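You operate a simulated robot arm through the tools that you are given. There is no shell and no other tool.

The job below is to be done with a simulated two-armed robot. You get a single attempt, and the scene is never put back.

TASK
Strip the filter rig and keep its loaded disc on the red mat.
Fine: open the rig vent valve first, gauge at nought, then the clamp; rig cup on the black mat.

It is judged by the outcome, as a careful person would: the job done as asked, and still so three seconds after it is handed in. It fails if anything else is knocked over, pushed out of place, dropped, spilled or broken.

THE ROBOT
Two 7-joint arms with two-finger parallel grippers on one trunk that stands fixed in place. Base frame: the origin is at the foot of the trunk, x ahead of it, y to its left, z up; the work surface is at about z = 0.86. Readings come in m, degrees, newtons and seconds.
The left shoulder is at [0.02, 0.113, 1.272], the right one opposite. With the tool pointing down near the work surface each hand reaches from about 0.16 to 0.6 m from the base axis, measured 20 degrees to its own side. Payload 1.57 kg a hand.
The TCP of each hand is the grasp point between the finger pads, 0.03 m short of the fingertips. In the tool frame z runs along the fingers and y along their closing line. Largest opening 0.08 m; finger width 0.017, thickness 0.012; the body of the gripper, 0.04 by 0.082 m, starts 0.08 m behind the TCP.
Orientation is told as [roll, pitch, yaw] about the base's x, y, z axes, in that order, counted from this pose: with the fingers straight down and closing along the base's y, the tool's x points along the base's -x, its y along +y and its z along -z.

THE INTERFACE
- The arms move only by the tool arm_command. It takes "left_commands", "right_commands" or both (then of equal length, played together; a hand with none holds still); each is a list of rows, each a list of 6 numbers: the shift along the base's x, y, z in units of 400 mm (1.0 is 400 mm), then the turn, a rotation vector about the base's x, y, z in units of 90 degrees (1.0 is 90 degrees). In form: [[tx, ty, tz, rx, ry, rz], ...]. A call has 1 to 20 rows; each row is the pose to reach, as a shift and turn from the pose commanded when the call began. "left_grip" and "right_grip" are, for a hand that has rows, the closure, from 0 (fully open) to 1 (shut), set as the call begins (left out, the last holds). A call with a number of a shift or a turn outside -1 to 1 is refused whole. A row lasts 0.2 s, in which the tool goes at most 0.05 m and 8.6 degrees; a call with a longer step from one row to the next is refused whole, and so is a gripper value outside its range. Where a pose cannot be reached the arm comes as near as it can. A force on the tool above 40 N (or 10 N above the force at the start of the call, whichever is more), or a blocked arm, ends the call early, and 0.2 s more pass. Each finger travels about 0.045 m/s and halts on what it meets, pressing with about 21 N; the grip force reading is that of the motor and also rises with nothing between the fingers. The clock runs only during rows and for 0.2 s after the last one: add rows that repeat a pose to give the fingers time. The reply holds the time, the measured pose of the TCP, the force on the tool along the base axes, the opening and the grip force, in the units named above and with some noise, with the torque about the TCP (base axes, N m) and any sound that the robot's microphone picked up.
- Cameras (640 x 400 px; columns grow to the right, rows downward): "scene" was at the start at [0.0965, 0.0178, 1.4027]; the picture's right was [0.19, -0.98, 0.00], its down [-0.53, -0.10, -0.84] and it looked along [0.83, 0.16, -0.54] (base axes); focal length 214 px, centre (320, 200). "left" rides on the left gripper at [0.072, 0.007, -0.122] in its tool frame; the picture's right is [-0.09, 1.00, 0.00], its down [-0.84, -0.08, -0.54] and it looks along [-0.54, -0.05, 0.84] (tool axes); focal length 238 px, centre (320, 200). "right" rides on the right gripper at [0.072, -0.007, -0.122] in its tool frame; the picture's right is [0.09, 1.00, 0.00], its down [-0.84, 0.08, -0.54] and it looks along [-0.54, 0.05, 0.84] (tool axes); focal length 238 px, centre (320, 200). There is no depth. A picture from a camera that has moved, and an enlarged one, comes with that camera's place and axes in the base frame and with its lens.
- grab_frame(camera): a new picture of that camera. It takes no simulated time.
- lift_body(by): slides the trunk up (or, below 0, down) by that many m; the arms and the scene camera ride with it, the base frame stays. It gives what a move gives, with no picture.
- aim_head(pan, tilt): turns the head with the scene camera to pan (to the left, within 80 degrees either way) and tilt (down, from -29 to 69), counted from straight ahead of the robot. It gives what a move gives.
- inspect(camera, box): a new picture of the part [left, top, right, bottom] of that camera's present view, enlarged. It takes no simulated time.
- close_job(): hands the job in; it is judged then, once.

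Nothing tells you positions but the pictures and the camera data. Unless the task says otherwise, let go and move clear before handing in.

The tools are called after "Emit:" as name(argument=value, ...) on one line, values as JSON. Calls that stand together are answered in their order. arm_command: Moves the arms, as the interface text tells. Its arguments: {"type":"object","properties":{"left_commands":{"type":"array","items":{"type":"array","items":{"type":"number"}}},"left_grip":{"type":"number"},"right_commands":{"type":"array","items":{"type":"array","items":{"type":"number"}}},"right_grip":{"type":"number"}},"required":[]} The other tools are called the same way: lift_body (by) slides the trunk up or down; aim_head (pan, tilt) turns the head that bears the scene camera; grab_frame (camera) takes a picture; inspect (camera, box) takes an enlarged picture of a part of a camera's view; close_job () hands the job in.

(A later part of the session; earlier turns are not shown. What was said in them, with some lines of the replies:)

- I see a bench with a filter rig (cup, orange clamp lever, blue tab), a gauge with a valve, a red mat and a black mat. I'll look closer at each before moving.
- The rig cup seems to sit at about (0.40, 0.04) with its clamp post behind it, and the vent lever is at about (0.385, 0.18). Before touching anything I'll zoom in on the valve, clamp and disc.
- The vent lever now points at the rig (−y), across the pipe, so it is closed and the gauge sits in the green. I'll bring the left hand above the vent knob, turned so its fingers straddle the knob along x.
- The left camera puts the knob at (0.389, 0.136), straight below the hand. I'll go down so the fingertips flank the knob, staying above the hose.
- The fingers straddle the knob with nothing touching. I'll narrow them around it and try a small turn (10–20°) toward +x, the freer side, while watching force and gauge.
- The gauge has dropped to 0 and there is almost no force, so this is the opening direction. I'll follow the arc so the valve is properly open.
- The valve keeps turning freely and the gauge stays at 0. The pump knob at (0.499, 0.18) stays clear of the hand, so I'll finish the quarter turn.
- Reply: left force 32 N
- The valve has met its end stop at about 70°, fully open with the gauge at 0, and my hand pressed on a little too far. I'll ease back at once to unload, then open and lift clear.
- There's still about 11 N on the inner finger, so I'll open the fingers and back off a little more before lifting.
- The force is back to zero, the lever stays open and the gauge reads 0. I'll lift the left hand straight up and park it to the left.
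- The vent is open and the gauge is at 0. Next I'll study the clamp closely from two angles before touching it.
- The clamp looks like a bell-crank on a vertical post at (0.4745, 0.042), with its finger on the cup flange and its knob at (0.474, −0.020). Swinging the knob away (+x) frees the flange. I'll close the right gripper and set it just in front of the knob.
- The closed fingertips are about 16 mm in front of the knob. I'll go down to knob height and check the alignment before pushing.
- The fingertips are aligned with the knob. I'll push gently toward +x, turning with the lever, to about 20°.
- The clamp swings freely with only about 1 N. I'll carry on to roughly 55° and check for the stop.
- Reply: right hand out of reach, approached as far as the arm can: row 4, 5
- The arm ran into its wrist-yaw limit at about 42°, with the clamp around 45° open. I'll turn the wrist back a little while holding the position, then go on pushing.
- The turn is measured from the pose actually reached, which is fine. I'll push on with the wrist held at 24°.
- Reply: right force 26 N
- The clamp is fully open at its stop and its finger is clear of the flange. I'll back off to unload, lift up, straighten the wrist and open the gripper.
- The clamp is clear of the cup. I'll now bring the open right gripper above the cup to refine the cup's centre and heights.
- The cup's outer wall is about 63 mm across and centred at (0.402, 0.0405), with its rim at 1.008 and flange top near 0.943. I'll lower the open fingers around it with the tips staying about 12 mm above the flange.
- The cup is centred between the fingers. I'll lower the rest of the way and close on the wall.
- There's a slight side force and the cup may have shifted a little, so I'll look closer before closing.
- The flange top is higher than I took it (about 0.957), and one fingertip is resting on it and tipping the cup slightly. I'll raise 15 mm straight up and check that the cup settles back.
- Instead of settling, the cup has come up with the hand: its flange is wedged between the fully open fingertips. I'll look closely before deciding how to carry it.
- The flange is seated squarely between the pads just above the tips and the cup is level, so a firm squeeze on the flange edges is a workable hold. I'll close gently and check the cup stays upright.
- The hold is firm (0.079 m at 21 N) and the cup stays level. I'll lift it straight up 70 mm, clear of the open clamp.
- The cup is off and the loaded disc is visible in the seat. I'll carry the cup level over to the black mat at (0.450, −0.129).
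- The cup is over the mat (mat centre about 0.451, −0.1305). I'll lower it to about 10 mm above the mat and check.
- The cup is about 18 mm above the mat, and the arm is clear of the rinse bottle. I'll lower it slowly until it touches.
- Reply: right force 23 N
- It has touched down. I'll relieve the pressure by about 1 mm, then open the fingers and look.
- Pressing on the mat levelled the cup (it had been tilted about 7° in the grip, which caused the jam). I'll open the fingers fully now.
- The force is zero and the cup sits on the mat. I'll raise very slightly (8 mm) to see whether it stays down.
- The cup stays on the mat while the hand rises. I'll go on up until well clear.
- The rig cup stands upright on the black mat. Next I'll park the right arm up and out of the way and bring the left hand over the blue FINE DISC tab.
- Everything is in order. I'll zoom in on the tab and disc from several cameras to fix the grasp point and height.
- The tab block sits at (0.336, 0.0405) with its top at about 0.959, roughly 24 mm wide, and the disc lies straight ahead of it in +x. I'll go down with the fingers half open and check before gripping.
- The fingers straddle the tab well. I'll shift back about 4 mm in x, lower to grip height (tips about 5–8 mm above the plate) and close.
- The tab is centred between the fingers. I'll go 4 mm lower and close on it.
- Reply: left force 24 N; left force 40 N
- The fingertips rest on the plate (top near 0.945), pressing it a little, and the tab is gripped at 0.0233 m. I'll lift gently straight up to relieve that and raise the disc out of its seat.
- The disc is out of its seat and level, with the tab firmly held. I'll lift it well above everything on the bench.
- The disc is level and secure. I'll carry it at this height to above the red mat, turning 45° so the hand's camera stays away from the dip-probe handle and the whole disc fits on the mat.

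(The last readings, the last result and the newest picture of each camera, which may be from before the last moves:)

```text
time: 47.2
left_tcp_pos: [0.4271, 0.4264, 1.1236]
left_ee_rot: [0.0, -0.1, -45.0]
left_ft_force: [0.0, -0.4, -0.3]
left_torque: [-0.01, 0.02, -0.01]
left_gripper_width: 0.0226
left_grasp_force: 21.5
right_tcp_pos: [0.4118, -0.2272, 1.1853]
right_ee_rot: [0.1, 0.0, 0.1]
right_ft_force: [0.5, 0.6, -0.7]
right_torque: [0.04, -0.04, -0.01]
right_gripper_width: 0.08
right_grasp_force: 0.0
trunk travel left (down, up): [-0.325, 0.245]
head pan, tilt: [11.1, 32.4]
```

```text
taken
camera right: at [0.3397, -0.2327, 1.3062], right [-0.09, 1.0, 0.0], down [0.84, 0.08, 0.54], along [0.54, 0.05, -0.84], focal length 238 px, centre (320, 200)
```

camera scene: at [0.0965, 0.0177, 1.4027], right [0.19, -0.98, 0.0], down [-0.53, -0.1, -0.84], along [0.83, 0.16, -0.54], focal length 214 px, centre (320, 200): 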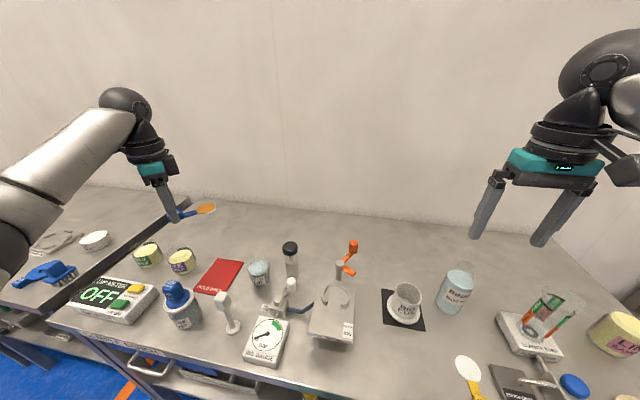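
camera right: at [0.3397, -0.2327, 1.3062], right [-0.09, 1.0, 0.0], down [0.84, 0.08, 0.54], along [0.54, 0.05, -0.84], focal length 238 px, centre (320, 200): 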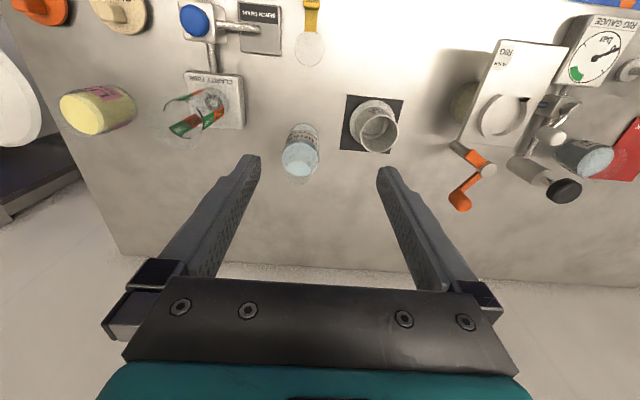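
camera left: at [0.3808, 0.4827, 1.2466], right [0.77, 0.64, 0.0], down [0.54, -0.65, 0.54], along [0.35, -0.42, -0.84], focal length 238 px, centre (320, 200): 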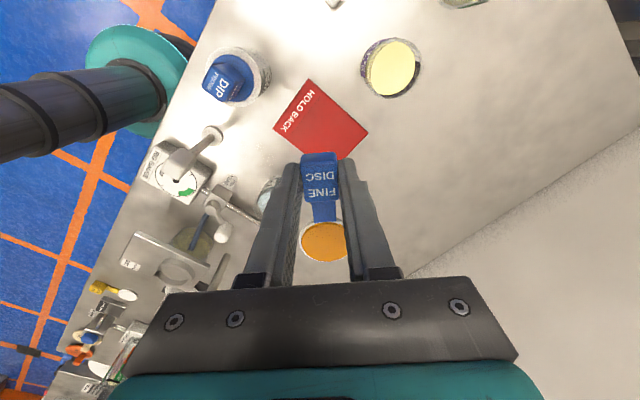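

The disc is over the red mat (x 0.392–0.517, y 0.350–0.445). I'll lower partway and check clearances around the arm.

Emit:
arm_command(left_commands=[[0, -0.003, -0.05, 0, 0, 0], [0, -0.006, -0.1, 0, 0, 0], [0, -0.006, -0.16, 0, 0, 0], [0, -0.006, -0.22, 0, 0, 0], [0, -0.006, -0.28, 0, 0, 0], [0, -0.006, -0.33, 0, 0, 0], [0, -0.006, -0.37, 0, 0, 0], [0, -0.006, -0.37, 0, 0, 0]], left_grip=0.85)

Emit:
grab_frame(camera="left")

Emit:
grab_frame(camera="scene")

Emit:
inspect(camera="scene", box=[120, 180, 300, 340])

```text
time: 49.0
left_tcp_pos: [0.4254, 0.4238, 0.9754]
left_ee_rot: [-0.1, 0.1, -45.1]
left_ft_force: [-0.2, -0.1, -0.3]
left_torque: [0.05, 0.02, 0.0]
left_gripper_width: 0.0229
left_grasp_force: 20.9
right_tcp_pos: [0.4111, -0.2261, 1.1857]
right_ee_rot: [-0.1, 0.1, 0.2]
right_ft_force: [0.5, -0.3, -0.3]
right_torque: [0.0, -0.01, 0.01]
right_gripper_width: 0.0802
right_grasp_force: 0.0
trunk travel left (down, up): [-0.325, 0.245]
head pan, tilt: [11.1, 32.4]
```

```text
taken
camera left: at [0.3801, 0.4797, 1.0972], right [0.77, 0.64, 0.0], down [0.54, -0.65, 0.54], along [0.35, -0.42, -0.84], focal length 238 px, centre (320, 200)
```

left: 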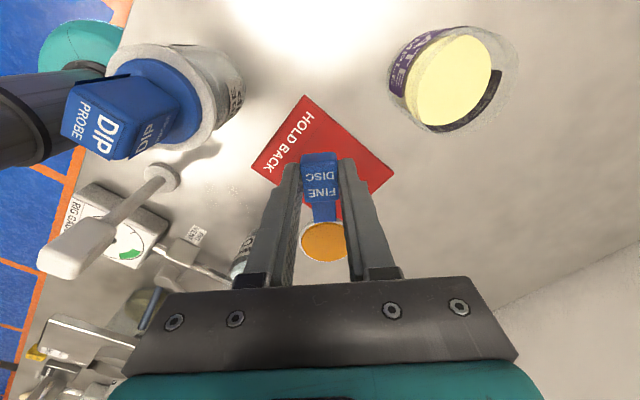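

```text
taken
camera scene: at [0.0965, 0.0177, 1.4027], right [0.19, -0.98, 0.0], down [-0.53, -0.1, -0.84], along [0.83, 0.16, -0.54], focal length 214 px, centre (320, 200)
```

scene: 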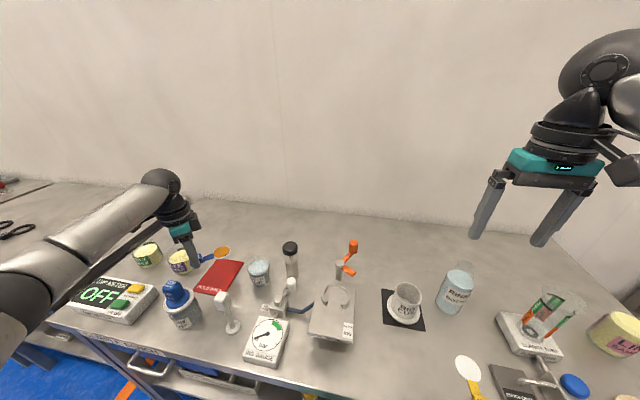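

```text
2.50 times, centred on (210, 260) of scene
camera zoom: at [0.0965, 0.0177, 1.4027], right [0.19, -0.98, 0.0], down [-0.53, -0.1, -0.84], along [0.83, 0.16, -0.54], focal length 536 px, centre (595, 50)
```

zoom: 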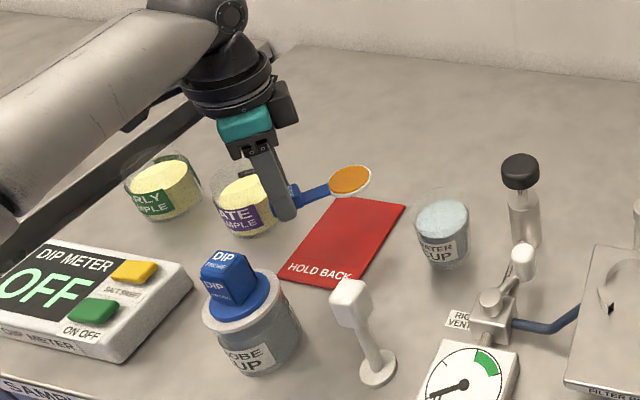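

Clearances look good: the forearm is high over the meter, and the probe handle is well to the side. I'll lower to a few millimetres above the mat.

Emit:
arm_command(left_commands=[[0.003, 0, -0.04, 0, 0, 0], [0.005, 0, -0.08, 0, 0, 0], [0.005, 0, -0.12, 0, 0, 0], [0.005, 0, -0.15, 0, 0, 0], [0.005, 0, -0.175, 0, 0, 0], [0.005, 0, -0.185, 0, 0, 0]], left_grip=0.85)

Emit:
grab_frame(camera="left")

Emit:
inspect(camera="scene", box=[150, 220, 270, 320])

```text
time: 50.4
left_tcp_pos: [0.4286, 0.4232, 0.901]
left_ee_rot: [0.1, 0.1, -44.9]
left_ft_force: [0.0, 0.4, -0.5]
left_torque: [0.01, 0.0, 0.0]
left_gripper_width: 0.0226
left_grasp_force: 20.9
right_tcp_pos: [0.412, -0.2272, 1.1845]
right_ee_rot: [0.0, 0.1, 0.1]
right_ft_force: [-0.1, -0.4, 1.4]
right_torque: [0.0, 0.02, 0.04]
right_gripper_width: 0.08
right_grasp_force: 0.0
trunk travel left (down, up): [-0.325, 0.245]
head pan, tilt: [11.1, 32.4]
```

```text
taken
camera left: at [0.3822, 0.4789, 1.0235], right [0.77, 0.64, 0.0], down [0.54, -0.65, 0.54], along [0.35, -0.42, -0.84], focal length 238 px, centre (320, 200)
```

left: 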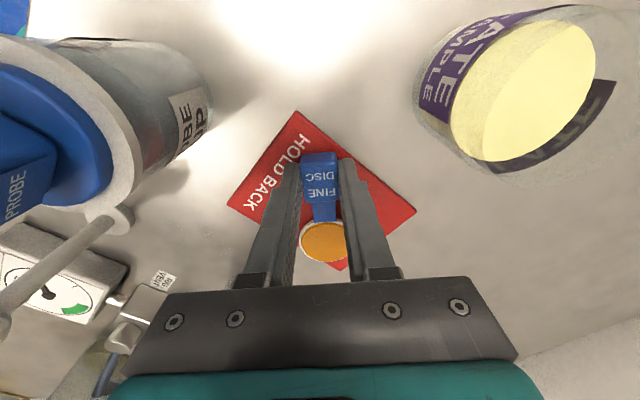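

```text
4.00 times, centred on (210, 270) of scene
camera zoom: at [0.0966, 0.0177, 1.4027], right [0.19, -0.98, 0.0], down [-0.53, -0.1, -0.84], along [0.83, 0.16, -0.54], focal length 858 px, centre (760, -80)
```

zoom: 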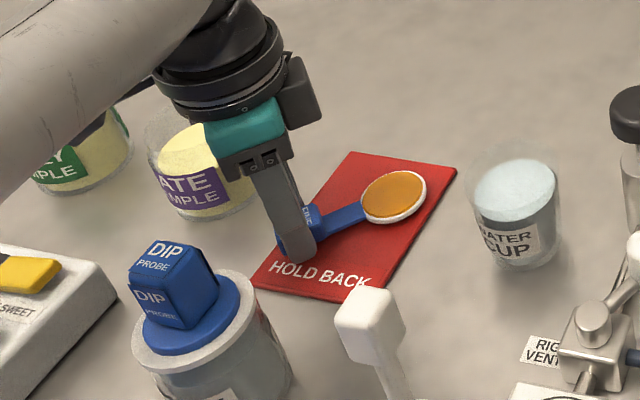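

The disc hangs just above the mat, wholly within its outline. I'll lower the last millimetres slowly until light contact.

Emit:
arm_command(left_commands=[[0, 0, -0.005, 0, 0, 0], [0, 0, -0.01, 0, 0, 0], [0, 0, -0.014, 0, 0, 0], [0, 0, -0.017, 0, 0, 0]], left_grip=0.85)

Emit:
inspect(camera="left", box=[220, 90, 430, 290])

Emit:
inspect(camera="scene", box=[180, 240, 250, 300])

```text
time: 51.4
left_tcp_pos: [0.4292, 0.4231, 0.8944]
left_ee_rot: [0.1, 0.0, -45.0]
left_ft_force: [-2.8, -1.3, 5.1]
left_torque: [-0.03, 0.11, 0.0]
left_gripper_width: 0.0228
left_grasp_force: 21.4
right_tcp_pos: [0.411, -0.2278, 1.1849]
right_ee_rot: [0.0, 0.0, 0.1]
right_ft_force: [0.1, -0.6, -0.8]
right_torque: [-0.01, 0.0, -0.02]
right_gripper_width: 0.0802
right_grasp_force: 0.1
trunk travel left (down, up): [-0.325, 0.245]
head pan, tilt: [11.1, 32.4]
```

```text
2.00 times, centred on (325, 190) of left
camera zoom: at [0.382, 0.4786, 1.0176], right [0.77, 0.64, 0.0], down [0.54, -0.65, 0.54], along [0.35, -0.42, -0.84], focal length 477 px, centre (310, 220)
```

zoom: 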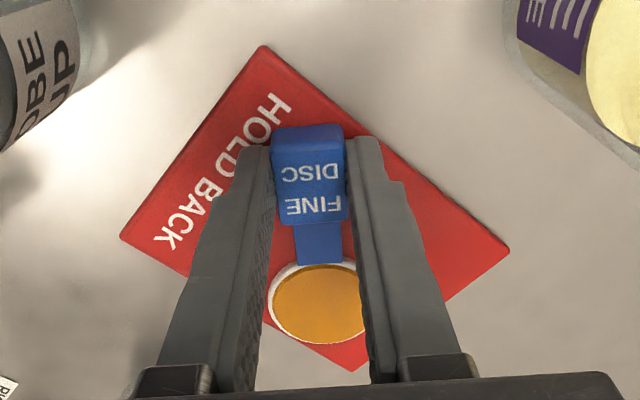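

```text
6.67 times, centred on (215, 270) of scene
camera zoom: at [0.096, 0.0172, 1.4028], right [0.19, -0.98, 0.0], down [-0.52, -0.1, -0.84], along [0.83, 0.16, -0.53], focal length 1430 px, centre (1020, -267)
```

zoom: 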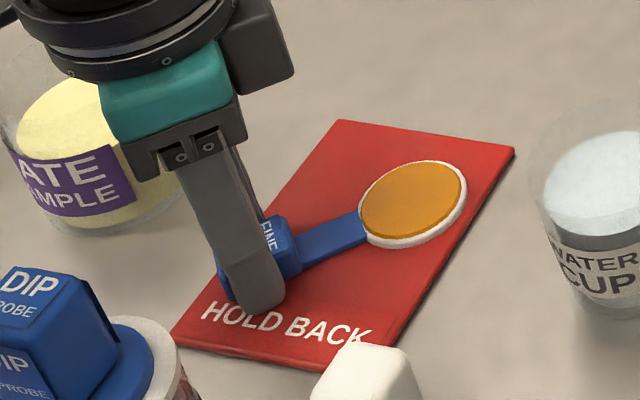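

The contact is light (5 N), but the disc's edge is only about 3 mm inside the mat border. For more margin I'll lift 8 mm, turn back 15° about the disc's middle, and set it down again.

Emit:
arm_command(left_commands=[[0, 0, 0.012, 0, 0, 0], [0, 0, 0.022, 0, 0, 0], [-0.005, -0.004, 0.022, 0, 0, 0.04], [-0.01, -0.009, 0.022, 0, 0, 0.085], [-0.015, -0.014, 0.022, 0, 0, 0.13], [-0.019, -0.0178, 0.022, 0, 0, 0.1667], [-0.019, -0.0178, 0.022, 0, 0, 0.1667]], left_grip=0.85)

Emit:
inspect(camera="left", box=[220, 90, 430, 290])

Emit:
inspect(camera="scene", box=[150, 220, 270, 320])

```text
time: 53.0
left_tcp_pos: [0.4218, 0.4156, 0.9032]
left_ee_rot: [0.0, 0.0, -30.0]
left_ft_force: [0.0, 0.0, -0.5]
left_torque: [0.0, -0.02, 0.02]
left_gripper_width: 0.0223
left_grasp_force: 21.2
right_tcp_pos: [0.4119, -0.2268, 1.1859]
right_ee_rot: [0.0, 0.0, 0.1]
right_ft_force: [-0.9, 0.4, 0.0]
right_torque: [0.01, -0.03, 0.0]
right_gripper_width: 0.0801
right_grasp_force: 0.1
trunk travel left (down, up): [-0.325, 0.245]
head pan, tilt: [11.1, 32.4]
```

```text
2.00 times, centred on (325, 190) of left
camera zoom: at [0.3624, 0.4575, 1.0265], right [0.58, 0.82, 0.0], down [0.69, -0.48, 0.54], along [0.44, -0.31, -0.84], focal length 477 px, centre (310, 220)
```

zoom: 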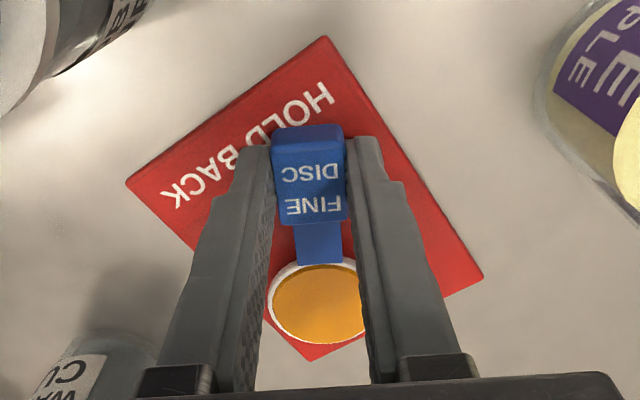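

```text
4.00 times, centred on (210, 270) of scene
camera zoom: at [0.0965, 0.0178, 1.4027], right [0.19, -0.98, 0.0], down [-0.53, -0.1, -0.84], along [0.83, 0.16, -0.54], focal length 858 px, centre (760, -80)
```

zoom: 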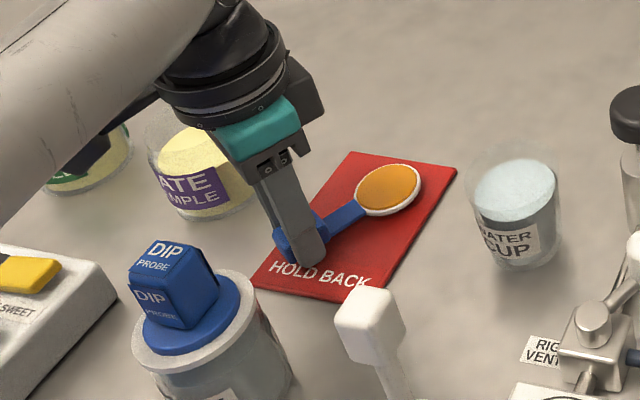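

There is now about 9 mm of margin on each side. I'll set it down slowly again.

Emit:
arm_command(left_commands=[[0, 0, -0.008, 0, 0, 0], [0, 0, -0.015, 0, 0, 0], [0, 0, -0.02, 0, 0, 0], [0, 0, -0.0235, 0, 0, 0]], left_grip=0.85)

Emit:
inspect(camera="left", box=[220, 90, 430, 290])

Emit:
inspect(camera="scene", box=[180, 240, 250, 300])

```text
time: 54.0
left_tcp_pos: [0.4216, 0.4143, 0.8949]
left_ee_rot: [0.0, -0.1, -30.0]
left_ft_force: [0.1, -0.3, 3.3]
left_torque: [0.01, 0.04, -0.02]
left_gripper_width: 0.0227
left_grasp_force: 21.1
right_tcp_pos: [0.4117, -0.2274, 1.1844]
right_ee_rot: [0.0, 0.1, 0.0]
right_ft_force: [0.2, -0.6, -0.3]
right_torque: [-0.02, 0.02, -0.02]
right_gripper_width: 0.0799
right_grasp_force: 0.1
trunk travel left (down, up): [-0.325, 0.245]
head pan, tilt: [11.1, 32.4]
```

```text
2.00 times, centred on (325, 190) of left
camera zoom: at [0.3618, 0.457, 1.0176], right [0.58, 0.82, 0.0], down [0.69, -0.48, 0.54], along [0.44, -0.31, -0.84], focal length 477 px, centre (310, 220)
```

zoom: 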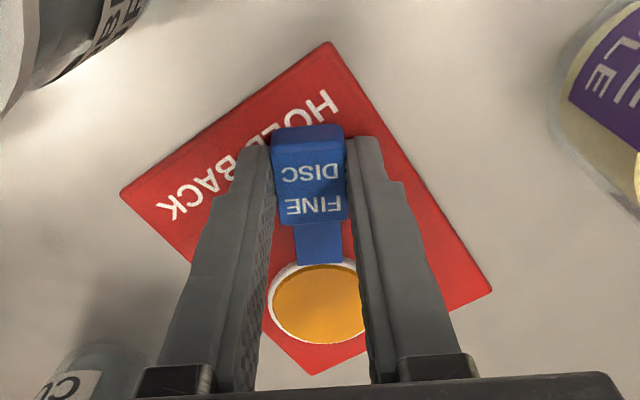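

```text
6.67 times, centred on (215, 270) of scene
camera zoom: at [0.0964, 0.0175, 1.4027], right [0.19, -0.98, 0.0], down [-0.53, -0.1, -0.84], along [0.83, 0.16, -0.54], focal length 1430 px, centre (1020, -267)
```

zoom: 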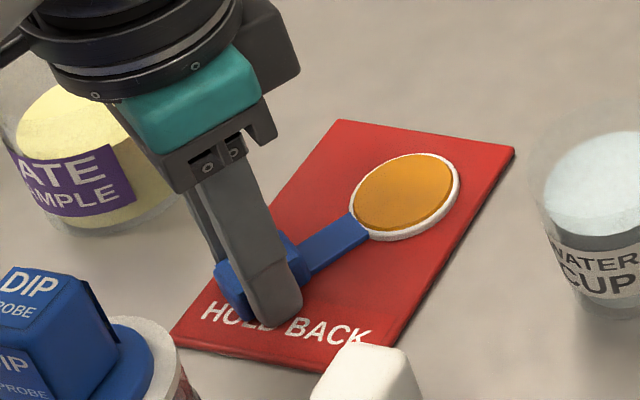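

The disc is down with about 3 N of contact. I'll open the fingers to let go.

Emit:
arm_command(left_commands=[[0, 0, 0, 0, 0, 0], [0, 0, 0, 0, 0, 0], [0, 0, 0, 0, 0, 0]], left_grip=0.35)

Emit:
inspect(camera="left", box=[220, 90, 430, 290])

Emit:
inspect(camera="scene", box=[180, 240, 250, 300])

```text
time: 54.8
left_tcp_pos: [0.4207, 0.4151, 0.8946]
left_ee_rot: [0.1, 0.0, -29.9]
left_ft_force: [3.1, 4.3, 6.5]
left_torque: [-0.03, 0.05, -0.03]
left_gripper_width: 0.048
left_grasp_force: 0.1
right_tcp_pos: [0.4115, -0.2272, 1.1855]
right_ee_rot: [0.0, -0.1, 0.1]
right_ft_force: [-1.3, 0.6, 0.6]
right_torque: [0.01, 0.02, 0.04]
right_gripper_width: 0.0802
right_grasp_force: 0.0
trunk travel left (down, up): [-0.325, 0.245]
head pan, tilt: [11.1, 32.4]
```

```text
2.00 times, centred on (325, 190) of left
camera zoom: at [0.3616, 0.4575, 1.0176], right [0.58, 0.82, 0.0], down [0.69, -0.48, 0.54], along [0.44, -0.31, -0.84], focal length 477 px, centre (310, 220)
```

zoom: 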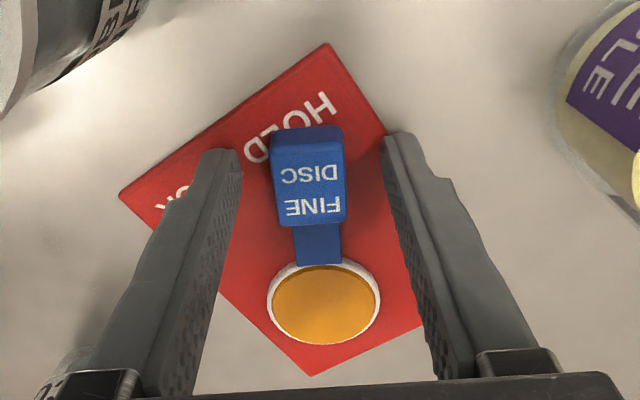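

```text
6.67 times, centred on (215, 270) of scene
camera zoom: at [0.0964, 0.0179, 1.4027], right [0.19, -0.98, 0.0], down [-0.53, -0.1, -0.84], along [0.83, 0.16, -0.54], focal length 1430 px, centre (1020, -267)
```

zoom: 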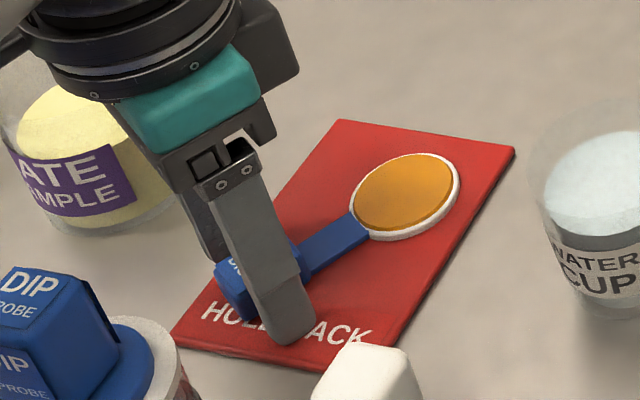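

The disc is released and lies flat on the mat. I'll raise the hand straight up, clear of everything.

Emit:
arm_command(left_commands=[[0, 0, 0.015, 0, 0, 0], [0, 0, 0.04, 0, 0, 0], [0, 0, 0.08, 0, 0, 0], [0, 0, 0.14, 0, 0, 0], [0, 0, 0.22, 0, 0, 0], [0, 0, 0.31, 0, 0, 0], [0, 0, 0.4, 0, 0, 0], [0, 0, 0.5, 0, 0, 0], [0, 0, 0.6, 0, 0, 0], [0, 0, 0.7, 0, 0, 0]], left_grip=0.35)

Emit:
grab_frame(camera="left")

Emit:
grab_frame(camera="scene")

Emit:
inspect(camera="scene", box=[180, 230, 280, 310])

Emit:
inspect(camera="scene", box=[240, 230, 460, 370])

```text
time: 57.0
left_tcp_pos: [0.4164, 0.4146, 1.1752]
left_ee_rot: [-0.1, 0.1, -30.0]
left_ft_force: [0.1, 0.0, 0.0]
left_torque: [0.03, 0.0, -0.01]
left_gripper_width: 0.052
left_grasp_force: 0.1
right_tcp_pos: [0.4113, -0.228, 1.1849]
right_ee_rot: [-0.1, 0.0, 0.1]
right_ft_force: [0.4, 0.5, 0.0]
right_torque: [0.01, 0.02, 0.01]
right_gripper_width: 0.0801
right_grasp_force: 0.2
trunk travel left (down, up): [-0.325, 0.245]
head pan, tilt: [11.1, 32.4]
```

```text
taken
camera left: at [0.3581, 0.4566, 1.298], right [0.58, 0.82, 0.0], down [0.69, -0.48, 0.54], along [0.44, -0.31, -0.84], focal length 238 px, centre (320, 200)
```

left: 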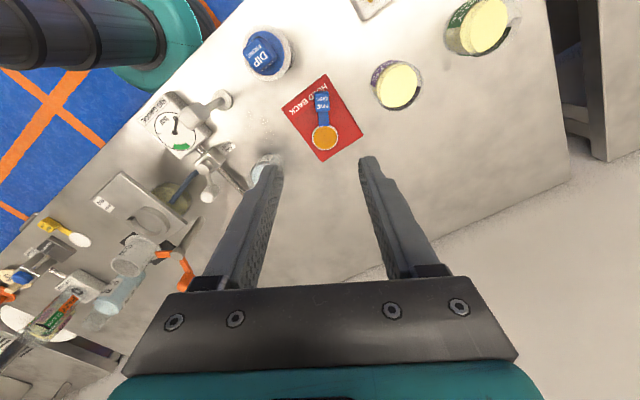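

```text
taken
camera scene: at [0.0961, 0.0174, 1.4027], right [0.19, -0.98, 0.0], down [-0.52, -0.1, -0.84], along [0.83, 0.16, -0.53], focal length 214 px, centre (320, 200)
```

scene: 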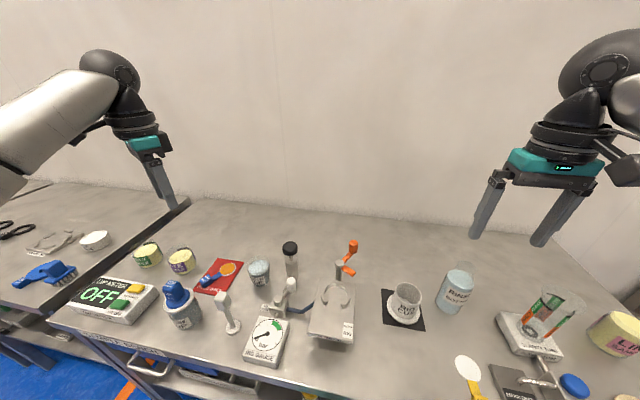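

```text
5.00 times, centred on (230, 270) of scene
camera zoom: at [0.0961, 0.0174, 1.4027], right [0.19, -0.98, 0.0], down [-0.52, -0.1, -0.84], along [0.83, 0.16, -0.53], focal length 1072 px, centre (770, -150)
```

zoom: 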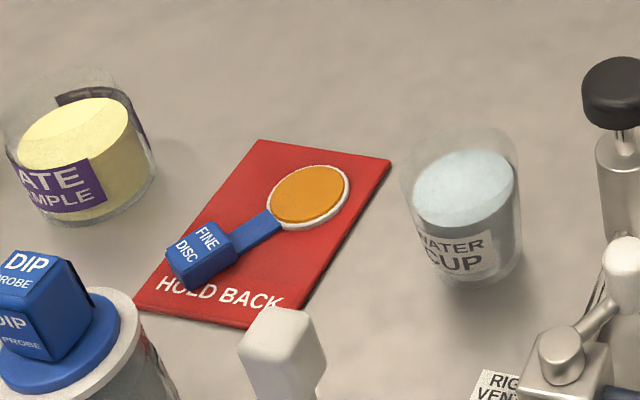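

```text
2.86 times, centred on (350, 300) of scene
camera zoom: at [0.0961, 0.0174, 1.4027], right [0.19, -0.98, 0.0], down [-0.52, -0.1, -0.84], along [0.83, 0.16, -0.53], focal length 613 px, centre (234, -86)
```

zoom: 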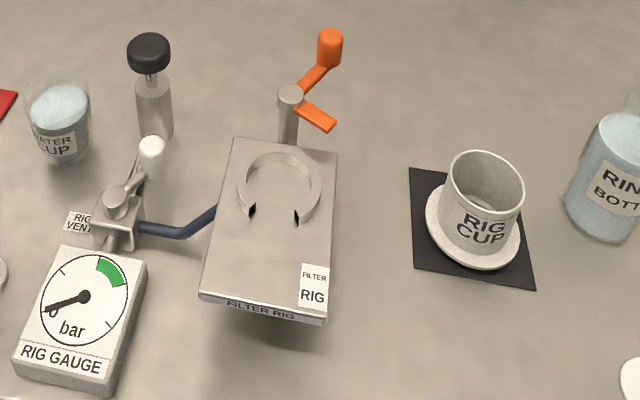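

The vent is open with the gauge at 0, and the clamp is open. The rig cup stands upright on the black mat, and the loaded FINE disc lies flat on the red mat. Both hands are empty and clear, and nothing else has moved, so I'll hand the job in.

Emit:
close_job()

```text
The job is handed in.
```

The filter rig is stripped, and the loaded fine disc lies flat on the red mat with its orange side up. I handed the job in and have not seen a verdict.

- **Vent and gauge:** I opened the rig vent valve first, as far as its stop, and the gauge fell to 0 before I touched the clamp.
- **Clamp:** It is swung open to its stop, clear of where the cup's flange sat.
- **Rig cup:** It stands upright on the black mat. On the first grasp its flange jammed between the fingertips and the cup tipped slightly. It came off the rig held by its flange and levelled out when I set it down.
- **Other forces:** I pushed the valve and clamp a little past their stops (about 30 N and 26 N) and pressed the fingertips on the rig plate (about 38 N) before easing off. I saw no damage or movement from any of these.

Nothing else on the bench looked moved or spilled in the last pictures. Both hands are empty and raised clear.
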